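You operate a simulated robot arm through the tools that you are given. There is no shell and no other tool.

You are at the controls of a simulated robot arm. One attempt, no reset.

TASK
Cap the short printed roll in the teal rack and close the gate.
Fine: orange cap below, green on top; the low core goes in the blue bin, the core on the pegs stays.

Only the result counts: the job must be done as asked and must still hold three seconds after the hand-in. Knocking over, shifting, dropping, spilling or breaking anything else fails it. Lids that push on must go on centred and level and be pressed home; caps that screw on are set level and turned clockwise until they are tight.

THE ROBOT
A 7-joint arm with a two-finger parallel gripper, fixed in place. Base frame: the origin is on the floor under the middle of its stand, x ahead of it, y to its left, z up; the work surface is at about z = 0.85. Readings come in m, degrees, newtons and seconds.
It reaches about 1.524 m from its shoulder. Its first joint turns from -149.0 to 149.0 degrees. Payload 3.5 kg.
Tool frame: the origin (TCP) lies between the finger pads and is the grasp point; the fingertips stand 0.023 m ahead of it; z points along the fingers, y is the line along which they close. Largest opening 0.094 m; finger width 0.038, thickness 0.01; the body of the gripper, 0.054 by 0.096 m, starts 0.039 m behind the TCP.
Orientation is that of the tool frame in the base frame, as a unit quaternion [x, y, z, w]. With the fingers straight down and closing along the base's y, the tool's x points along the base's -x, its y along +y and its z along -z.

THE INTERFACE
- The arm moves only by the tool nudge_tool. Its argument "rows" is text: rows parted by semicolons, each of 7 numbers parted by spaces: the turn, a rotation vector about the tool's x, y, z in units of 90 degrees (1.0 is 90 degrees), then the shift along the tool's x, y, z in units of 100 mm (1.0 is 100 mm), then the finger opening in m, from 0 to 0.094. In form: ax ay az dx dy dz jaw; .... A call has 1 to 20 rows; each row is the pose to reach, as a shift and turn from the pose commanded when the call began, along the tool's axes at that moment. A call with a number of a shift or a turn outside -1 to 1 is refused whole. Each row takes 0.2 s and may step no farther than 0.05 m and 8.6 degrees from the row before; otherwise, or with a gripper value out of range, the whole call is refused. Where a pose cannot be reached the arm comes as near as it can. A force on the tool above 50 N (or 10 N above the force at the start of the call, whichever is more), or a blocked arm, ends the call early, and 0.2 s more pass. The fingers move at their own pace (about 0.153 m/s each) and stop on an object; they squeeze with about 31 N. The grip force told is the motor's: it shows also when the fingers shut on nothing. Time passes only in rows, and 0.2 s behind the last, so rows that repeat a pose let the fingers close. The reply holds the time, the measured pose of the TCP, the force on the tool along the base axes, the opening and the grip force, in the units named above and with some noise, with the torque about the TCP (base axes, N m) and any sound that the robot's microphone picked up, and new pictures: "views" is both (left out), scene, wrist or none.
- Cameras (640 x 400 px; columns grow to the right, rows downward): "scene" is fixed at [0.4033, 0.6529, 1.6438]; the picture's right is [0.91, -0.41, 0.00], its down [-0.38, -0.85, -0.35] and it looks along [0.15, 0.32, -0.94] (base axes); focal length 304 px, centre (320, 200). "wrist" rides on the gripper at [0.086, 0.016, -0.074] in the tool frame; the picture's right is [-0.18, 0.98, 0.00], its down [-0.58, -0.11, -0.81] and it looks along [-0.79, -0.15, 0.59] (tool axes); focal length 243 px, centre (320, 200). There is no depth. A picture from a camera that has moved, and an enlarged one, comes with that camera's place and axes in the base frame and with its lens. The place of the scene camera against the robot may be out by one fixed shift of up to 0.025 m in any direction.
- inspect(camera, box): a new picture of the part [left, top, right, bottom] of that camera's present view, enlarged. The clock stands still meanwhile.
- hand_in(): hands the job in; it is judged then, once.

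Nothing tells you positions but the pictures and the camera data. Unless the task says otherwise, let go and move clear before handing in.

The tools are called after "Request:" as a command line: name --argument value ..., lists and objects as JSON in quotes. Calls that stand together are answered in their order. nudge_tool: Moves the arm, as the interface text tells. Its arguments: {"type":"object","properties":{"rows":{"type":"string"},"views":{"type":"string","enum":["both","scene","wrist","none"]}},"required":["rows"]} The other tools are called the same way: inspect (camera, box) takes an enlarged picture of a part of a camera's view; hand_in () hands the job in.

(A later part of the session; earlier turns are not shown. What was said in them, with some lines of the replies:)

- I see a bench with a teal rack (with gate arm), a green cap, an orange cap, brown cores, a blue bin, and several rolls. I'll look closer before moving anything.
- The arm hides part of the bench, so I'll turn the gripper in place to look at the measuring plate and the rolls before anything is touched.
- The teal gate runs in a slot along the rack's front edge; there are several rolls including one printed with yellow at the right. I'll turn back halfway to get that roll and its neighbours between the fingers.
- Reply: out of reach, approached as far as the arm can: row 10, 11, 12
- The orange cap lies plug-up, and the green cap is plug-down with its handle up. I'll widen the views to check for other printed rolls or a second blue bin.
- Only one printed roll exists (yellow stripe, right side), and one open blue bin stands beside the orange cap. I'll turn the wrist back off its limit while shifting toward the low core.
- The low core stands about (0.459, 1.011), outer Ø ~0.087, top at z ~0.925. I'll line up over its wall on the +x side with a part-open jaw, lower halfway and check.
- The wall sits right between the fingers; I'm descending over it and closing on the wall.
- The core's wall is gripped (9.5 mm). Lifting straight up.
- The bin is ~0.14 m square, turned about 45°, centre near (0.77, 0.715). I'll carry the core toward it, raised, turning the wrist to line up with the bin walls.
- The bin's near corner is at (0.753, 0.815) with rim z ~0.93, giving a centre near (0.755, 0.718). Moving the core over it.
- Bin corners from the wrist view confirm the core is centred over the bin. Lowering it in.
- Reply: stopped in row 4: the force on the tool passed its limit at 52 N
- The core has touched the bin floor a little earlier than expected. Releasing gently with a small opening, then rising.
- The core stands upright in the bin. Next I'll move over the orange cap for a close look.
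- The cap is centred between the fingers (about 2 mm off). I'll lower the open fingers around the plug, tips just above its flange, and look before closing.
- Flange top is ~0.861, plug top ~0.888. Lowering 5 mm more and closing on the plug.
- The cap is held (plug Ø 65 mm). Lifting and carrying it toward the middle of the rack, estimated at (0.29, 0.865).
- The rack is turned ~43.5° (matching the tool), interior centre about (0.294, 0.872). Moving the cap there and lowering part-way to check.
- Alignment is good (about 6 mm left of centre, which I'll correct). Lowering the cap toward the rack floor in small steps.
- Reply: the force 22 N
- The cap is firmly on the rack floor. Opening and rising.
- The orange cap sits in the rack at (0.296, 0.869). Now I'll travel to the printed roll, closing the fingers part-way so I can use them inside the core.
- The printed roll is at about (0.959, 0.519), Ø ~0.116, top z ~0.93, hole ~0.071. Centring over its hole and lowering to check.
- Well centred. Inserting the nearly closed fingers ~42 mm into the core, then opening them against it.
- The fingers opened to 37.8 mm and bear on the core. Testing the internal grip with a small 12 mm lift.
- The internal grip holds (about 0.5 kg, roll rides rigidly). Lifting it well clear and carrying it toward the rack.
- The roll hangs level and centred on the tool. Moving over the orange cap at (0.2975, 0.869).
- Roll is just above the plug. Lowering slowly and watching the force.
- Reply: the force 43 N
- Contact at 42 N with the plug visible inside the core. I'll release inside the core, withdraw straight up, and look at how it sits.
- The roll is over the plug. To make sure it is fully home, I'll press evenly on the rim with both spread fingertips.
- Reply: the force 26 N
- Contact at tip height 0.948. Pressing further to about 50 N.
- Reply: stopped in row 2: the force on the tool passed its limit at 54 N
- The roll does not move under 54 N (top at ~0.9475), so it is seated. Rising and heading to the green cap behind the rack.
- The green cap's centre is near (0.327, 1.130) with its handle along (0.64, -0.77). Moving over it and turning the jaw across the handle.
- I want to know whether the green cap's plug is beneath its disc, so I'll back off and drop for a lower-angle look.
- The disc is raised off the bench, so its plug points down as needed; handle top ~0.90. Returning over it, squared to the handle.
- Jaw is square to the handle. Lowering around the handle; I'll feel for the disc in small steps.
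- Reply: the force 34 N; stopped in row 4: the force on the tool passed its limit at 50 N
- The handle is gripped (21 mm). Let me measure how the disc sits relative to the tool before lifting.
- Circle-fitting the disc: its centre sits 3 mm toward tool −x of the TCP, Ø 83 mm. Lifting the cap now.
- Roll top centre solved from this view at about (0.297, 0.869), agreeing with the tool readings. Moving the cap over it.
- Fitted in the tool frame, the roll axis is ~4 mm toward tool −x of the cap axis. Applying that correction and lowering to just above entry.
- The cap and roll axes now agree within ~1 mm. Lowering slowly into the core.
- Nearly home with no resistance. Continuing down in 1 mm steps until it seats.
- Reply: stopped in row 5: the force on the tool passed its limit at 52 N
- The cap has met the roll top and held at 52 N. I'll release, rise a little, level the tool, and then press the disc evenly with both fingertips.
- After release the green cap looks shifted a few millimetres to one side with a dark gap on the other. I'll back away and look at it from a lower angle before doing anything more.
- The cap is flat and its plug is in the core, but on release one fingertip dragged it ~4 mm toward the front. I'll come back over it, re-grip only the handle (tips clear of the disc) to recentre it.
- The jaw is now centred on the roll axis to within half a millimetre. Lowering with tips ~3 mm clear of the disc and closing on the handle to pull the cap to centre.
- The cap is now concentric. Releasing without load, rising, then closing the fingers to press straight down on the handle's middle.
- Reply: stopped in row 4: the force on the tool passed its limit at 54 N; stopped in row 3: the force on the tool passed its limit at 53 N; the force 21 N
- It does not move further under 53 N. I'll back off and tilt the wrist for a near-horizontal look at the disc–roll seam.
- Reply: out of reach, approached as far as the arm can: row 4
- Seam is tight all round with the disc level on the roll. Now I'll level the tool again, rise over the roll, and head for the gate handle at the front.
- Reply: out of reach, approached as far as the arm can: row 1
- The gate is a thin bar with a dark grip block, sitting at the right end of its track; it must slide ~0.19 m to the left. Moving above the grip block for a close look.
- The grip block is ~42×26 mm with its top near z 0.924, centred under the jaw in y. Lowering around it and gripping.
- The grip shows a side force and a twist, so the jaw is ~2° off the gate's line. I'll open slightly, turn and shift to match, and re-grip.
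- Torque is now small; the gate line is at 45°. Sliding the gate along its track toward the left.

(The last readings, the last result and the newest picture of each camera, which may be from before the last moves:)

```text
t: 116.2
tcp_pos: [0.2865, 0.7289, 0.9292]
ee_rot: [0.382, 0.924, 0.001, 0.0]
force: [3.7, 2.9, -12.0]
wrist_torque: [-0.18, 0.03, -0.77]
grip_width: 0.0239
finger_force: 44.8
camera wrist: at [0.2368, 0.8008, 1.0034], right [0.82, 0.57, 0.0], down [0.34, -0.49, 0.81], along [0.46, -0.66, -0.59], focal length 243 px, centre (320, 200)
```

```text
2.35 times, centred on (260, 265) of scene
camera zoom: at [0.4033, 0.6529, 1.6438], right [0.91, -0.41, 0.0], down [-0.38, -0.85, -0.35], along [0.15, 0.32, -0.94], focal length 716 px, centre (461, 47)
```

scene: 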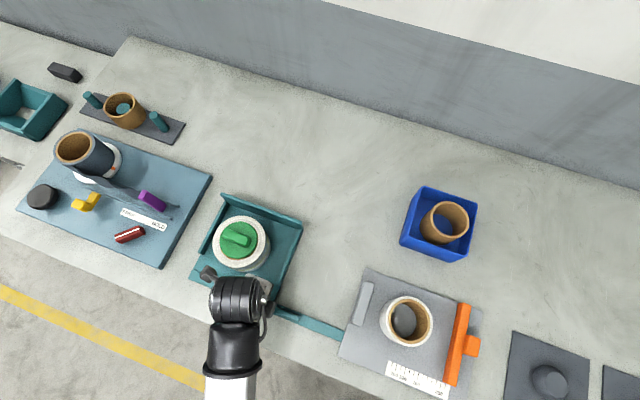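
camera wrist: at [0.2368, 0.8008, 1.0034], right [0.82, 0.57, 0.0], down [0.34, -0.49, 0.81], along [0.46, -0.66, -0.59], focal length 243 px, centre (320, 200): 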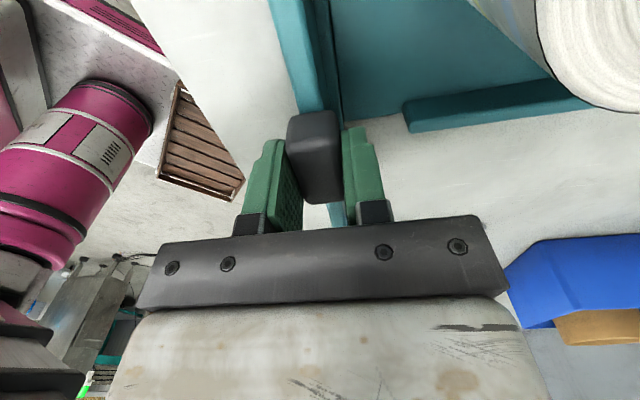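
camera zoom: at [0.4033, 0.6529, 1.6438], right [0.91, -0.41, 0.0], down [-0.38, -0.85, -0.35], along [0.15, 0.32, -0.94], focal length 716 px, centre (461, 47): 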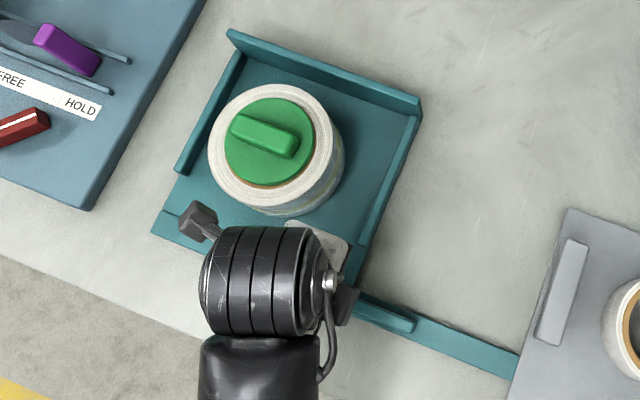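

The gate slides smoothly with the grip. Continuing toward the closed end, slower near the stop.

Request:
nudge_tool --rows "0 0 0 0.15 0 0 0; 0 0 0 0.3 0 0 0; 0 0 0 0.45 0 0 0; 0 0 0 0.6 0 0 0; 0 0 0 0.7 0 0 0; 0 0 0 0.75 0 0 0; 0 0 0 0.75 0 0 0" --views "both"

Request:
inspect --camera "scene" --box '[170, 180, 350, 350]'

Request:
inspect --camera "wrist" --box '[0, 0, 640, 100]'

```text
t: 117.8
tcp_pos: [0.2336, 0.7819, 0.9277]
ee_rot: [0.382, 0.924, -0.001, 0.0]
force: [-4.4, -4.6, -12.3]
wrist_torque: [-0.13, 0.08, -0.95]
grip_width: 0.0236
finger_force: 45.2
camera wrist: at [0.1834, 0.8542, 1.0034], right [0.82, 0.57, 0.0], down [0.34, -0.49, 0.81], along [0.46, -0.66, -0.59], focal length 243 px, centre (320, 200)
```

scene: 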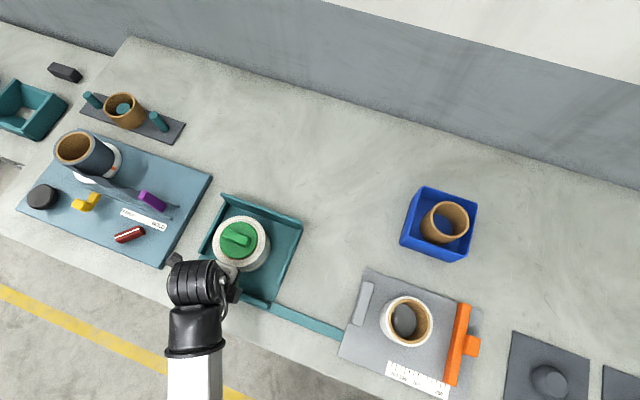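
wrist: 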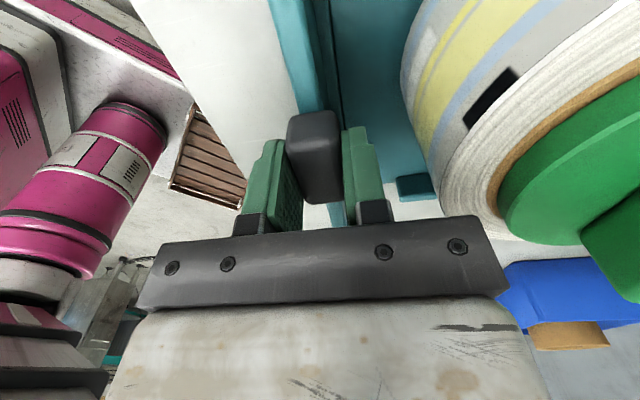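

```text
2.35 times, centred on (260, 265) of scene
camera zoom: at [0.4033, 0.6529, 1.6438], right [0.91, -0.41, 0.0], down [-0.38, -0.85, -0.35], along [0.15, 0.32, -0.94], focal length 716 px, centre (461, 47)
```

zoom: 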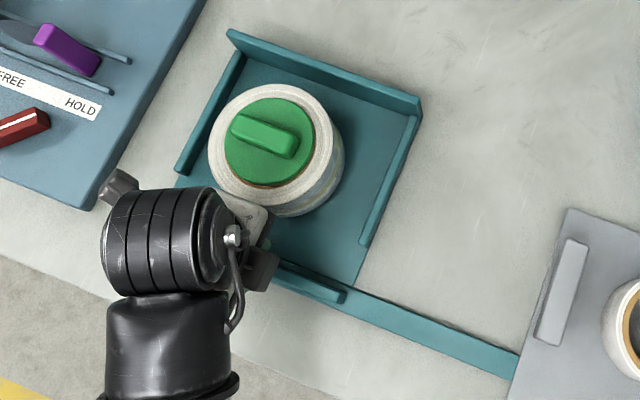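

```text
1.00 times, centred on (320, 50) of wrist (not enlarged: the box is as wide or as high as the picture)
camera zoom: at [0.1834, 0.8542, 1.0034], right [0.82, 0.57, 0.0], down [0.34, -0.49, 0.81], along [0.46, -0.66, -0.59], focal length 243 px, centre (320, 350)
```

zoom: 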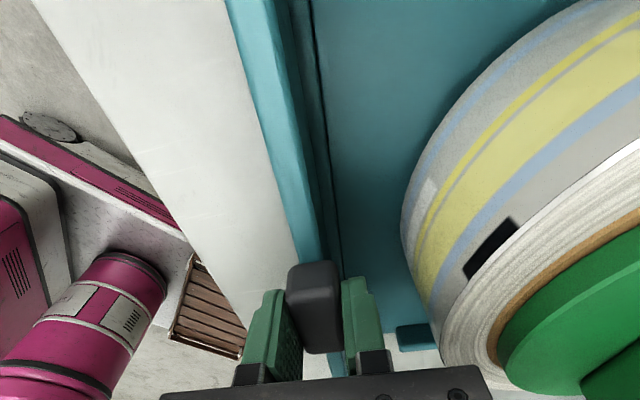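

Nearly closed. Continuing in 3 mm steps to feel the end stop.

Request:
nudge_tool --rows "0 0 0 0.03 0 0 0; 0 0 0 0.06 0 0 0; 0 0 0 0.09 0 0 0; 0 0 0 0.12 0 0 0; 0 0 0 0.12 0 0 0" --views "none"

```text
t: 119.0
tcp_pos: [0.2252, 0.788, 0.9291]
ee_rot: [0.382, 0.924, -0.001, 0.001]
force: [11.2, -15.2, -4.0]
wrist_torque: [0.93, 0.79, -0.39]
grip_width: 0.0237
finger_force: 44.4
```

Request:
nudge_tool --rows "0 0 0 0.02 0 0 0; 0 0 0 0.03 0 0 0; 0 0 0 0.04 0 0 0; 0 0 0 0.04 0 0 0" --views "both"

Request:
inspect --camera "scene" --box '[170, 180, 350, 350]'

Request:
inspect --camera "wrist" --box '[0, 0, 640, 60]'

```text
t: 120.0
tcp_pos: [0.2247, 0.7904, 0.9298]
ee_rot: [0.382, 0.924, -0.001, 0.003]
force: [26.8, -31.8, -8.3]
wrist_torque: [-0.51, 0.04, -0.04]
grip_width: 0.0238
finger_force: 45.1
camera wrist: at [0.1744, 0.8634, 1.0035], right [0.83, 0.56, 0.0], down [0.33, -0.48, 0.81], along [0.46, -0.67, -0.59], focal length 243 px, centre (320, 200)
```

scene: 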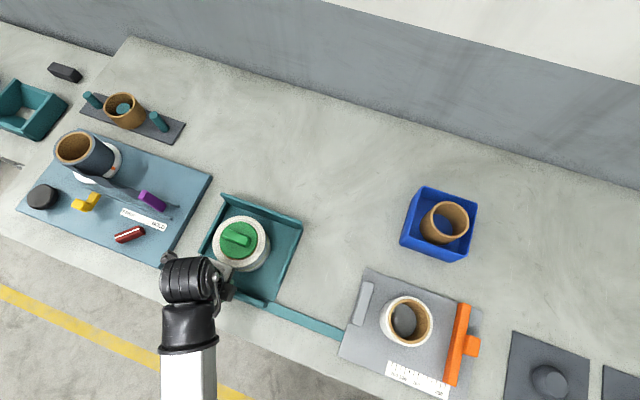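
wrist: 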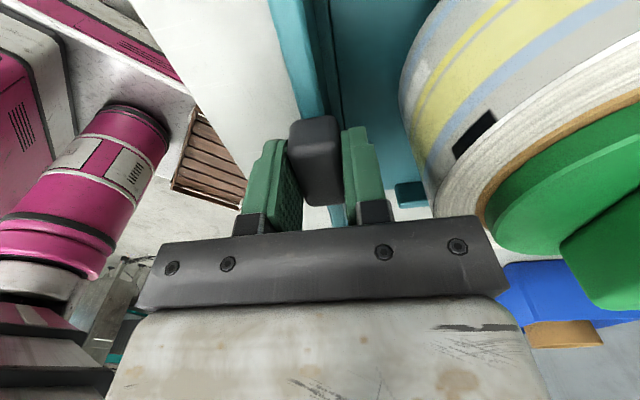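

```text
2.35 times, centred on (260, 265) of scene
camera zoom: at [0.4033, 0.6529, 1.6438], right [0.91, -0.41, 0.0], down [-0.38, -0.85, -0.35], along [0.15, 0.32, -0.94], focal length 716 px, centre (461, 47)
```

zoom: 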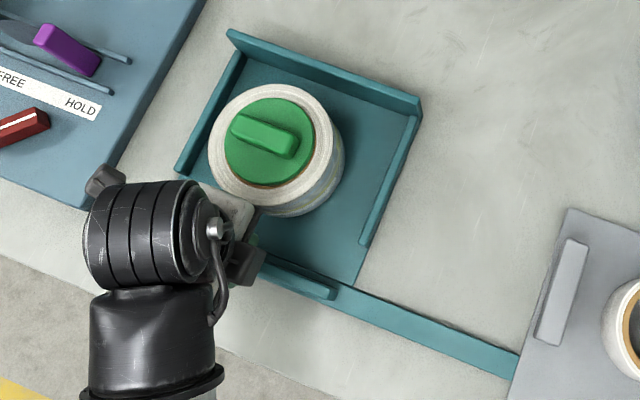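

```text
1.00 times, centred on (320, 30) of wrist (not enlarged: the box is as wide or as high as the picture)
camera zoom: at [0.1744, 0.8634, 1.0035], right [0.83, 0.56, 0.0], down [0.33, -0.48, 0.81], along [0.46, -0.67, -0.59], focal length 243 px, centre (320, 370)
```

zoom: 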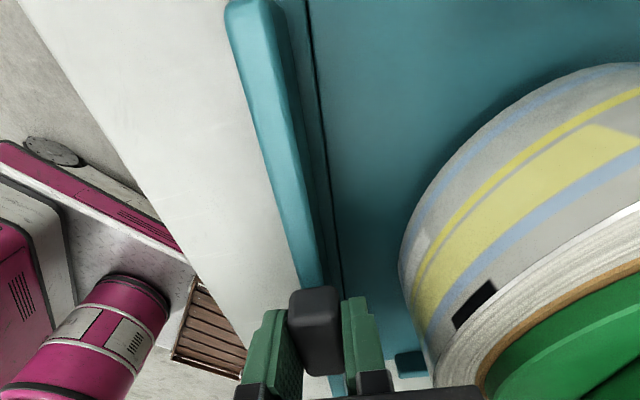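

The gate has hit its end stop (≈41 N resistance) and spans the rack's opening. Easing the load, releasing, and rising clear.

Request:
nudge_tool --rows "0 0 0 -0.008 0 0 0; 0 0 0 -0.015 0 0 0; 0 0 0 -0.015 0 0 0.03; 0 0 0 -0.015 0 0 0.05; 0 0 0 -0.015 0 0 0.05; 0 0 0 -0.015 0 -0.2 0.05; 0 0 0 -0.015 0 -0.6 0.05; 0 0 0 -0.015 0 -1.0 0.05; 0 0 0 -0.015 0 -1.0 0.05" --views "both"

Request:
inspect --camera "wrist" --box '[0, 0, 640, 60]'

Request:
inspect --camera "scene" --box '[170, 180, 350, 350]'

```text
t: 122.0
tcp_pos: [0.2236, 0.7899, 1.0282]
ee_rot: [0.382, 0.924, 0.0, 0.0]
force: [0.0, 1.0, 0.2]
wrist_torque: [-0.01, -0.02, 0.0]
grip_width: 0.0497
finger_force: 0.0
camera wrist: at [0.1737, 0.8635, 1.1038], right [0.82, 0.57, 0.0], down [0.34, -0.49, 0.81], along [0.46, -0.66, -0.59], focal length 243 px, centre (320, 200)
```

scene: 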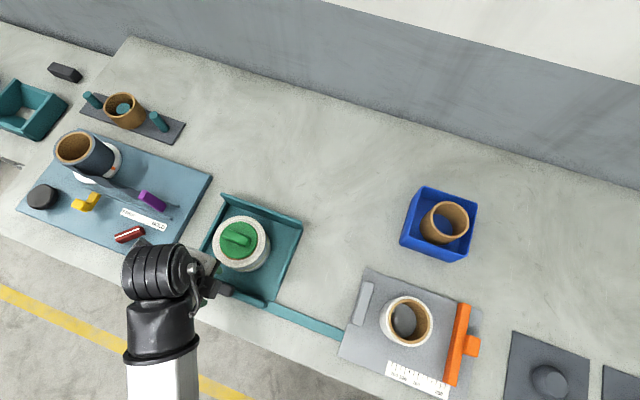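
wrist: 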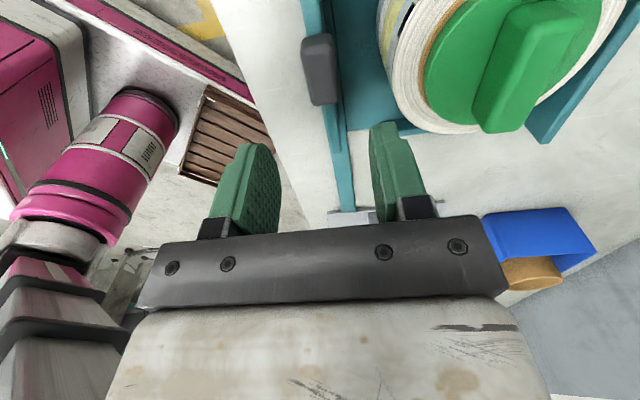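

```text
1.00 times, centred on (320, 30) of wrist (not enlarged: the box is as wide or as high as the picture)
camera zoom: at [0.1737, 0.8635, 1.1038], right [0.82, 0.57, 0.0], down [0.34, -0.49, 0.81], along [0.46, -0.66, -0.59], focal length 243 px, centre (320, 370)
```

zoom: 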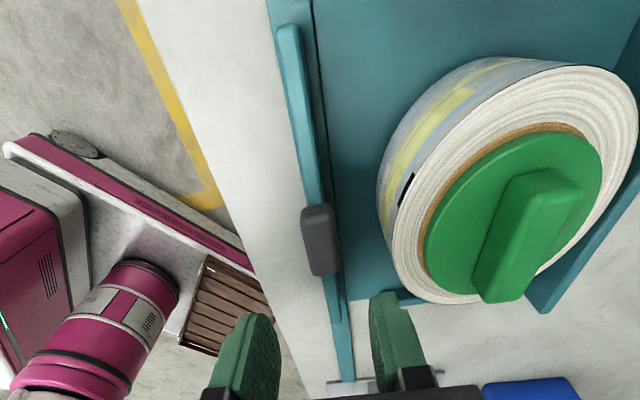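

```text
2.35 times, centred on (260, 265) of scene
camera zoom: at [0.4033, 0.6529, 1.6438], right [0.91, -0.41, 0.0], down [-0.38, -0.85, -0.35], along [0.15, 0.32, -0.94], focal length 716 px, centre (461, 47)
```

zoom: 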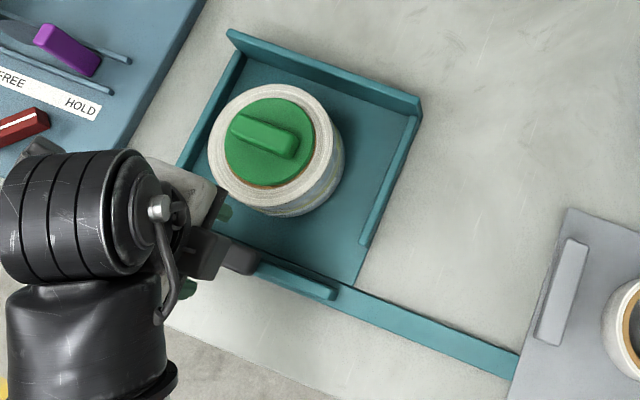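

The gate stays closed. Raising the arm and moving aside for a final unobstructed check of everything.

Request:
nudge_tool --rows "0 0 0 0 0 -0.4 0.05; 0 0 0 0 0 -0.8 0.05; 0 0 0 -0.3 0 -1.0 0.05; 0 0 0 -0.7 0 -1.0 0.05; 0 0 0 -1.0 0 -1.0 0.05" --views "none"

Request:
nudge_tool --rows "0 0 0 -0.4 0 0 0.05; 0 0 0 -0.8 0 0 0.05; 0 0 0 -1.0 0 -0.3 0.05" --views "none"

Request:
nudge_tool --rows "0 0 0 -0.4 0 0 0.05; 0 0 0 -0.8 0 0 0.05; 0 0 0 -1.0 0 0 0.05; 0 0 0 -1.0 0 0 0.05" --views "both"

Request:
inspect --camera "scene" --box '[180, 180, 320, 320]'

Request:
inspect --camera "scene" --box '[0, 40, 220, 280]'

```text
t: 123.2
tcp_pos: [0.2926, 0.7192, 1.1275]
ee_rot: [0.381, 0.925, 0.003, 0.0]
force: [0.0, -0.1, 0.4]
wrist_torque: [0.0, -0.01, 0.04]
grip_width: 0.0501
finger_force: 0.1
```

```text
t: 124.0
tcp_pos: [0.3713, 0.6578, 1.1421]
ee_rot: [0.381, 0.924, 0.014, 0.002]
force: [0.9, 0.3, 0.2]
wrist_torque: [0.0, 0.01, 0.01]
grip_width: 0.0498
finger_force: 0.0
out of reach, approached as far as the arm can: row 2, 3
```

```text
t: 125.0
tcp_pos: [0.4447, 0.5898, 1.1287]
ee_rot: [0.382, 0.924, 0.009, 0.002]
force: [0.2, -0.1, -0.3]
wrist_torque: [-0.01, 0.0, 0.02]
grip_width: 0.05
finger_force: 0.0
out of reach, approached as far as the arm can: row 1, 2, 3, 4
camera wrist: at [0.3947, 0.6619, 1.2034], right [0.82, 0.57, 0.02], down [0.33, -0.5, 0.8], along [0.46, -0.66, -0.59], focal length 243 px, centre (320, 200)
```

scene: 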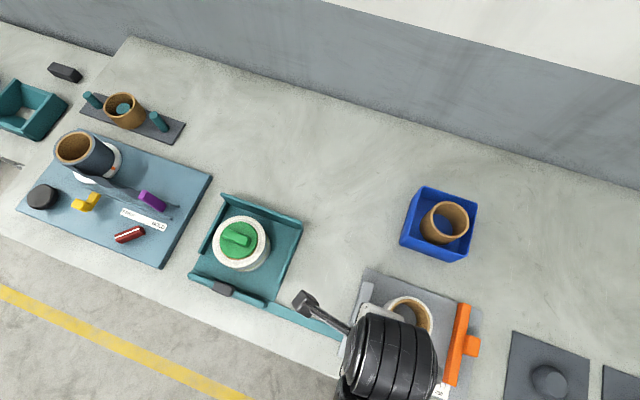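
wrist: 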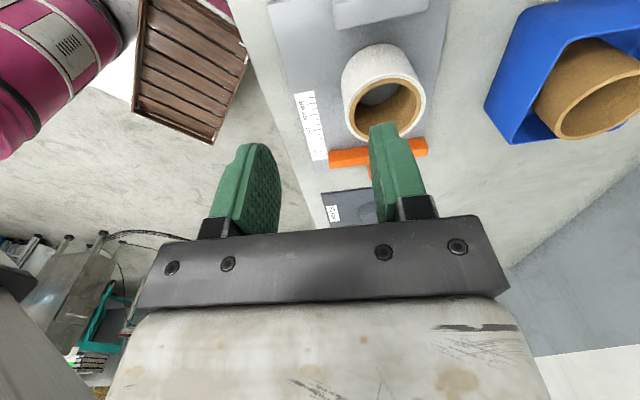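

```text
2.86 times, centred on (250, 250) of scene
camera zoom: at [0.4033, 0.6529, 1.6438], right [0.91, -0.41, 0.0], down [-0.38, -0.85, -0.35], along [0.15, 0.32, -0.94], focal length 870 px, centre (520, 57)
```

zoom: 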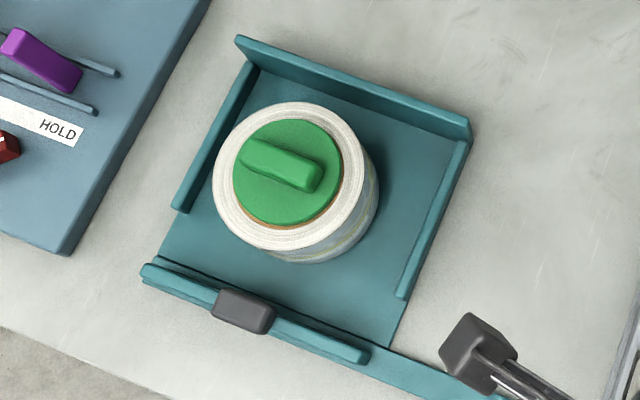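

```text
1.67 times, centred on (110, 160) of scene
camera zoom: at [0.4033, 0.6529, 1.6438], right [0.91, -0.41, 0.0], down [-0.38, -0.85, -0.35], along [0.15, 0.32, -0.94], focal length 507 px, centre (670, 267)
```

zoom: 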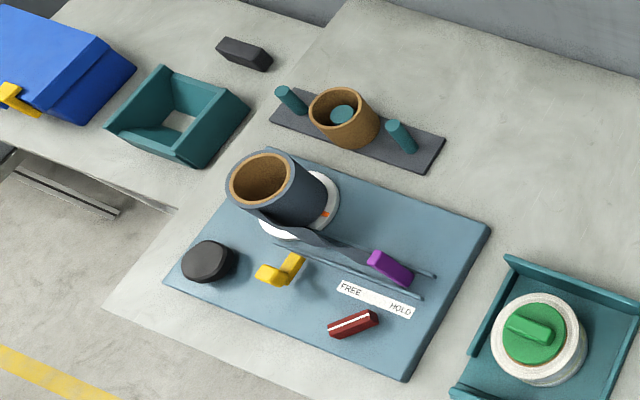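

Request:
inspect --camera "scene" --box '[205, 205, 280, 275]'

Request:
inspect --camera "scene" --box '[380, 170, 500, 275]'

Request:
inspect --camera "scene" --box '[180, 250, 300, 330]'

```text
5.71 times, centred on (242, 240) of scene
camera zoom: at [0.4033, 0.6529, 1.6438], right [0.91, -0.41, 0.0], down [-0.38, -0.85, -0.35], along [0.15, 0.32, -0.94], focal length 1740 px, centre (763, -29)
```

zoom: 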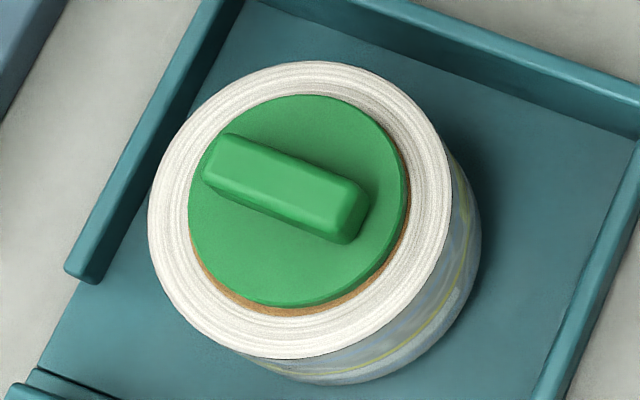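

```text
3.81 times, centred on (440, 222) of scene
camera zoom: at [0.4033, 0.6529, 1.6438], right [0.91, -0.41, 0.0], down [-0.38, -0.85, -0.35], along [0.15, 0.32, -0.94], focal length 1160 px, centre (-137, 114)
```

zoom: 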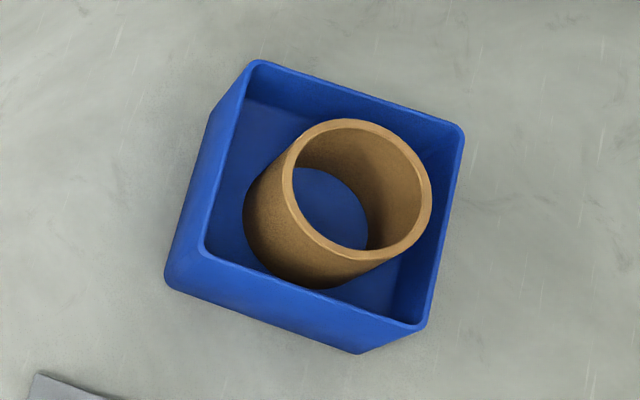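

```text
5.00 times, centred on (240, 290) of scene
camera zoom: at [0.4033, 0.6529, 1.6438], right [0.91, -0.41, 0.0], down [-0.38, -0.85, -0.35], along [0.15, 0.32, -0.94], focal length 1522 px, centre (720, -250)
```

zoom: 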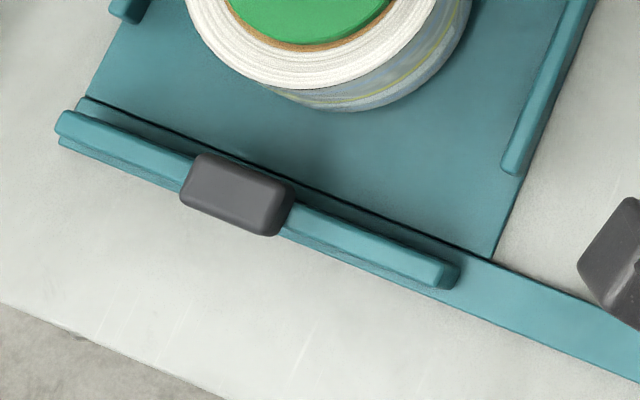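

The orange cap is under the printed roll in the teal rack, the green cap is centred and level on top, and the gate is shut against its stop. The low core is upright in the blue bin, the core on the pegs is untouched, and the gripper is empty and clear, so I'm handing in.

Request:
hand_in

```text
The job is handed in.
```

I've handed the job in; no verdict came back with the hand-in. Everything looked right in my last camera check:

- **Roll:** the short printed roll (the one with the yellow stripe) sits in the teal rack on the orange cap. I pressed it down to about 54 N and it did not move further.
- **Green cap:** it is on top and level, and I pressed it to about 53 N with no further movement. It slid about 4 mm off-centre when I first let go, so I gripped it again and recentred it. It now sits within about 1.5 mm of centre.
- **Gate:** it is closed against its end stop and spans the rack opening.
- **Cores:** the low core stands upright in the blue bin, and the core on the pegs was not touched.

I confirmed the green cap's seam by eye. The orange cap's seam is hidden under the roll, so I'm relying on the press force and measured heights there.

The gripper is empty and clear of everything.
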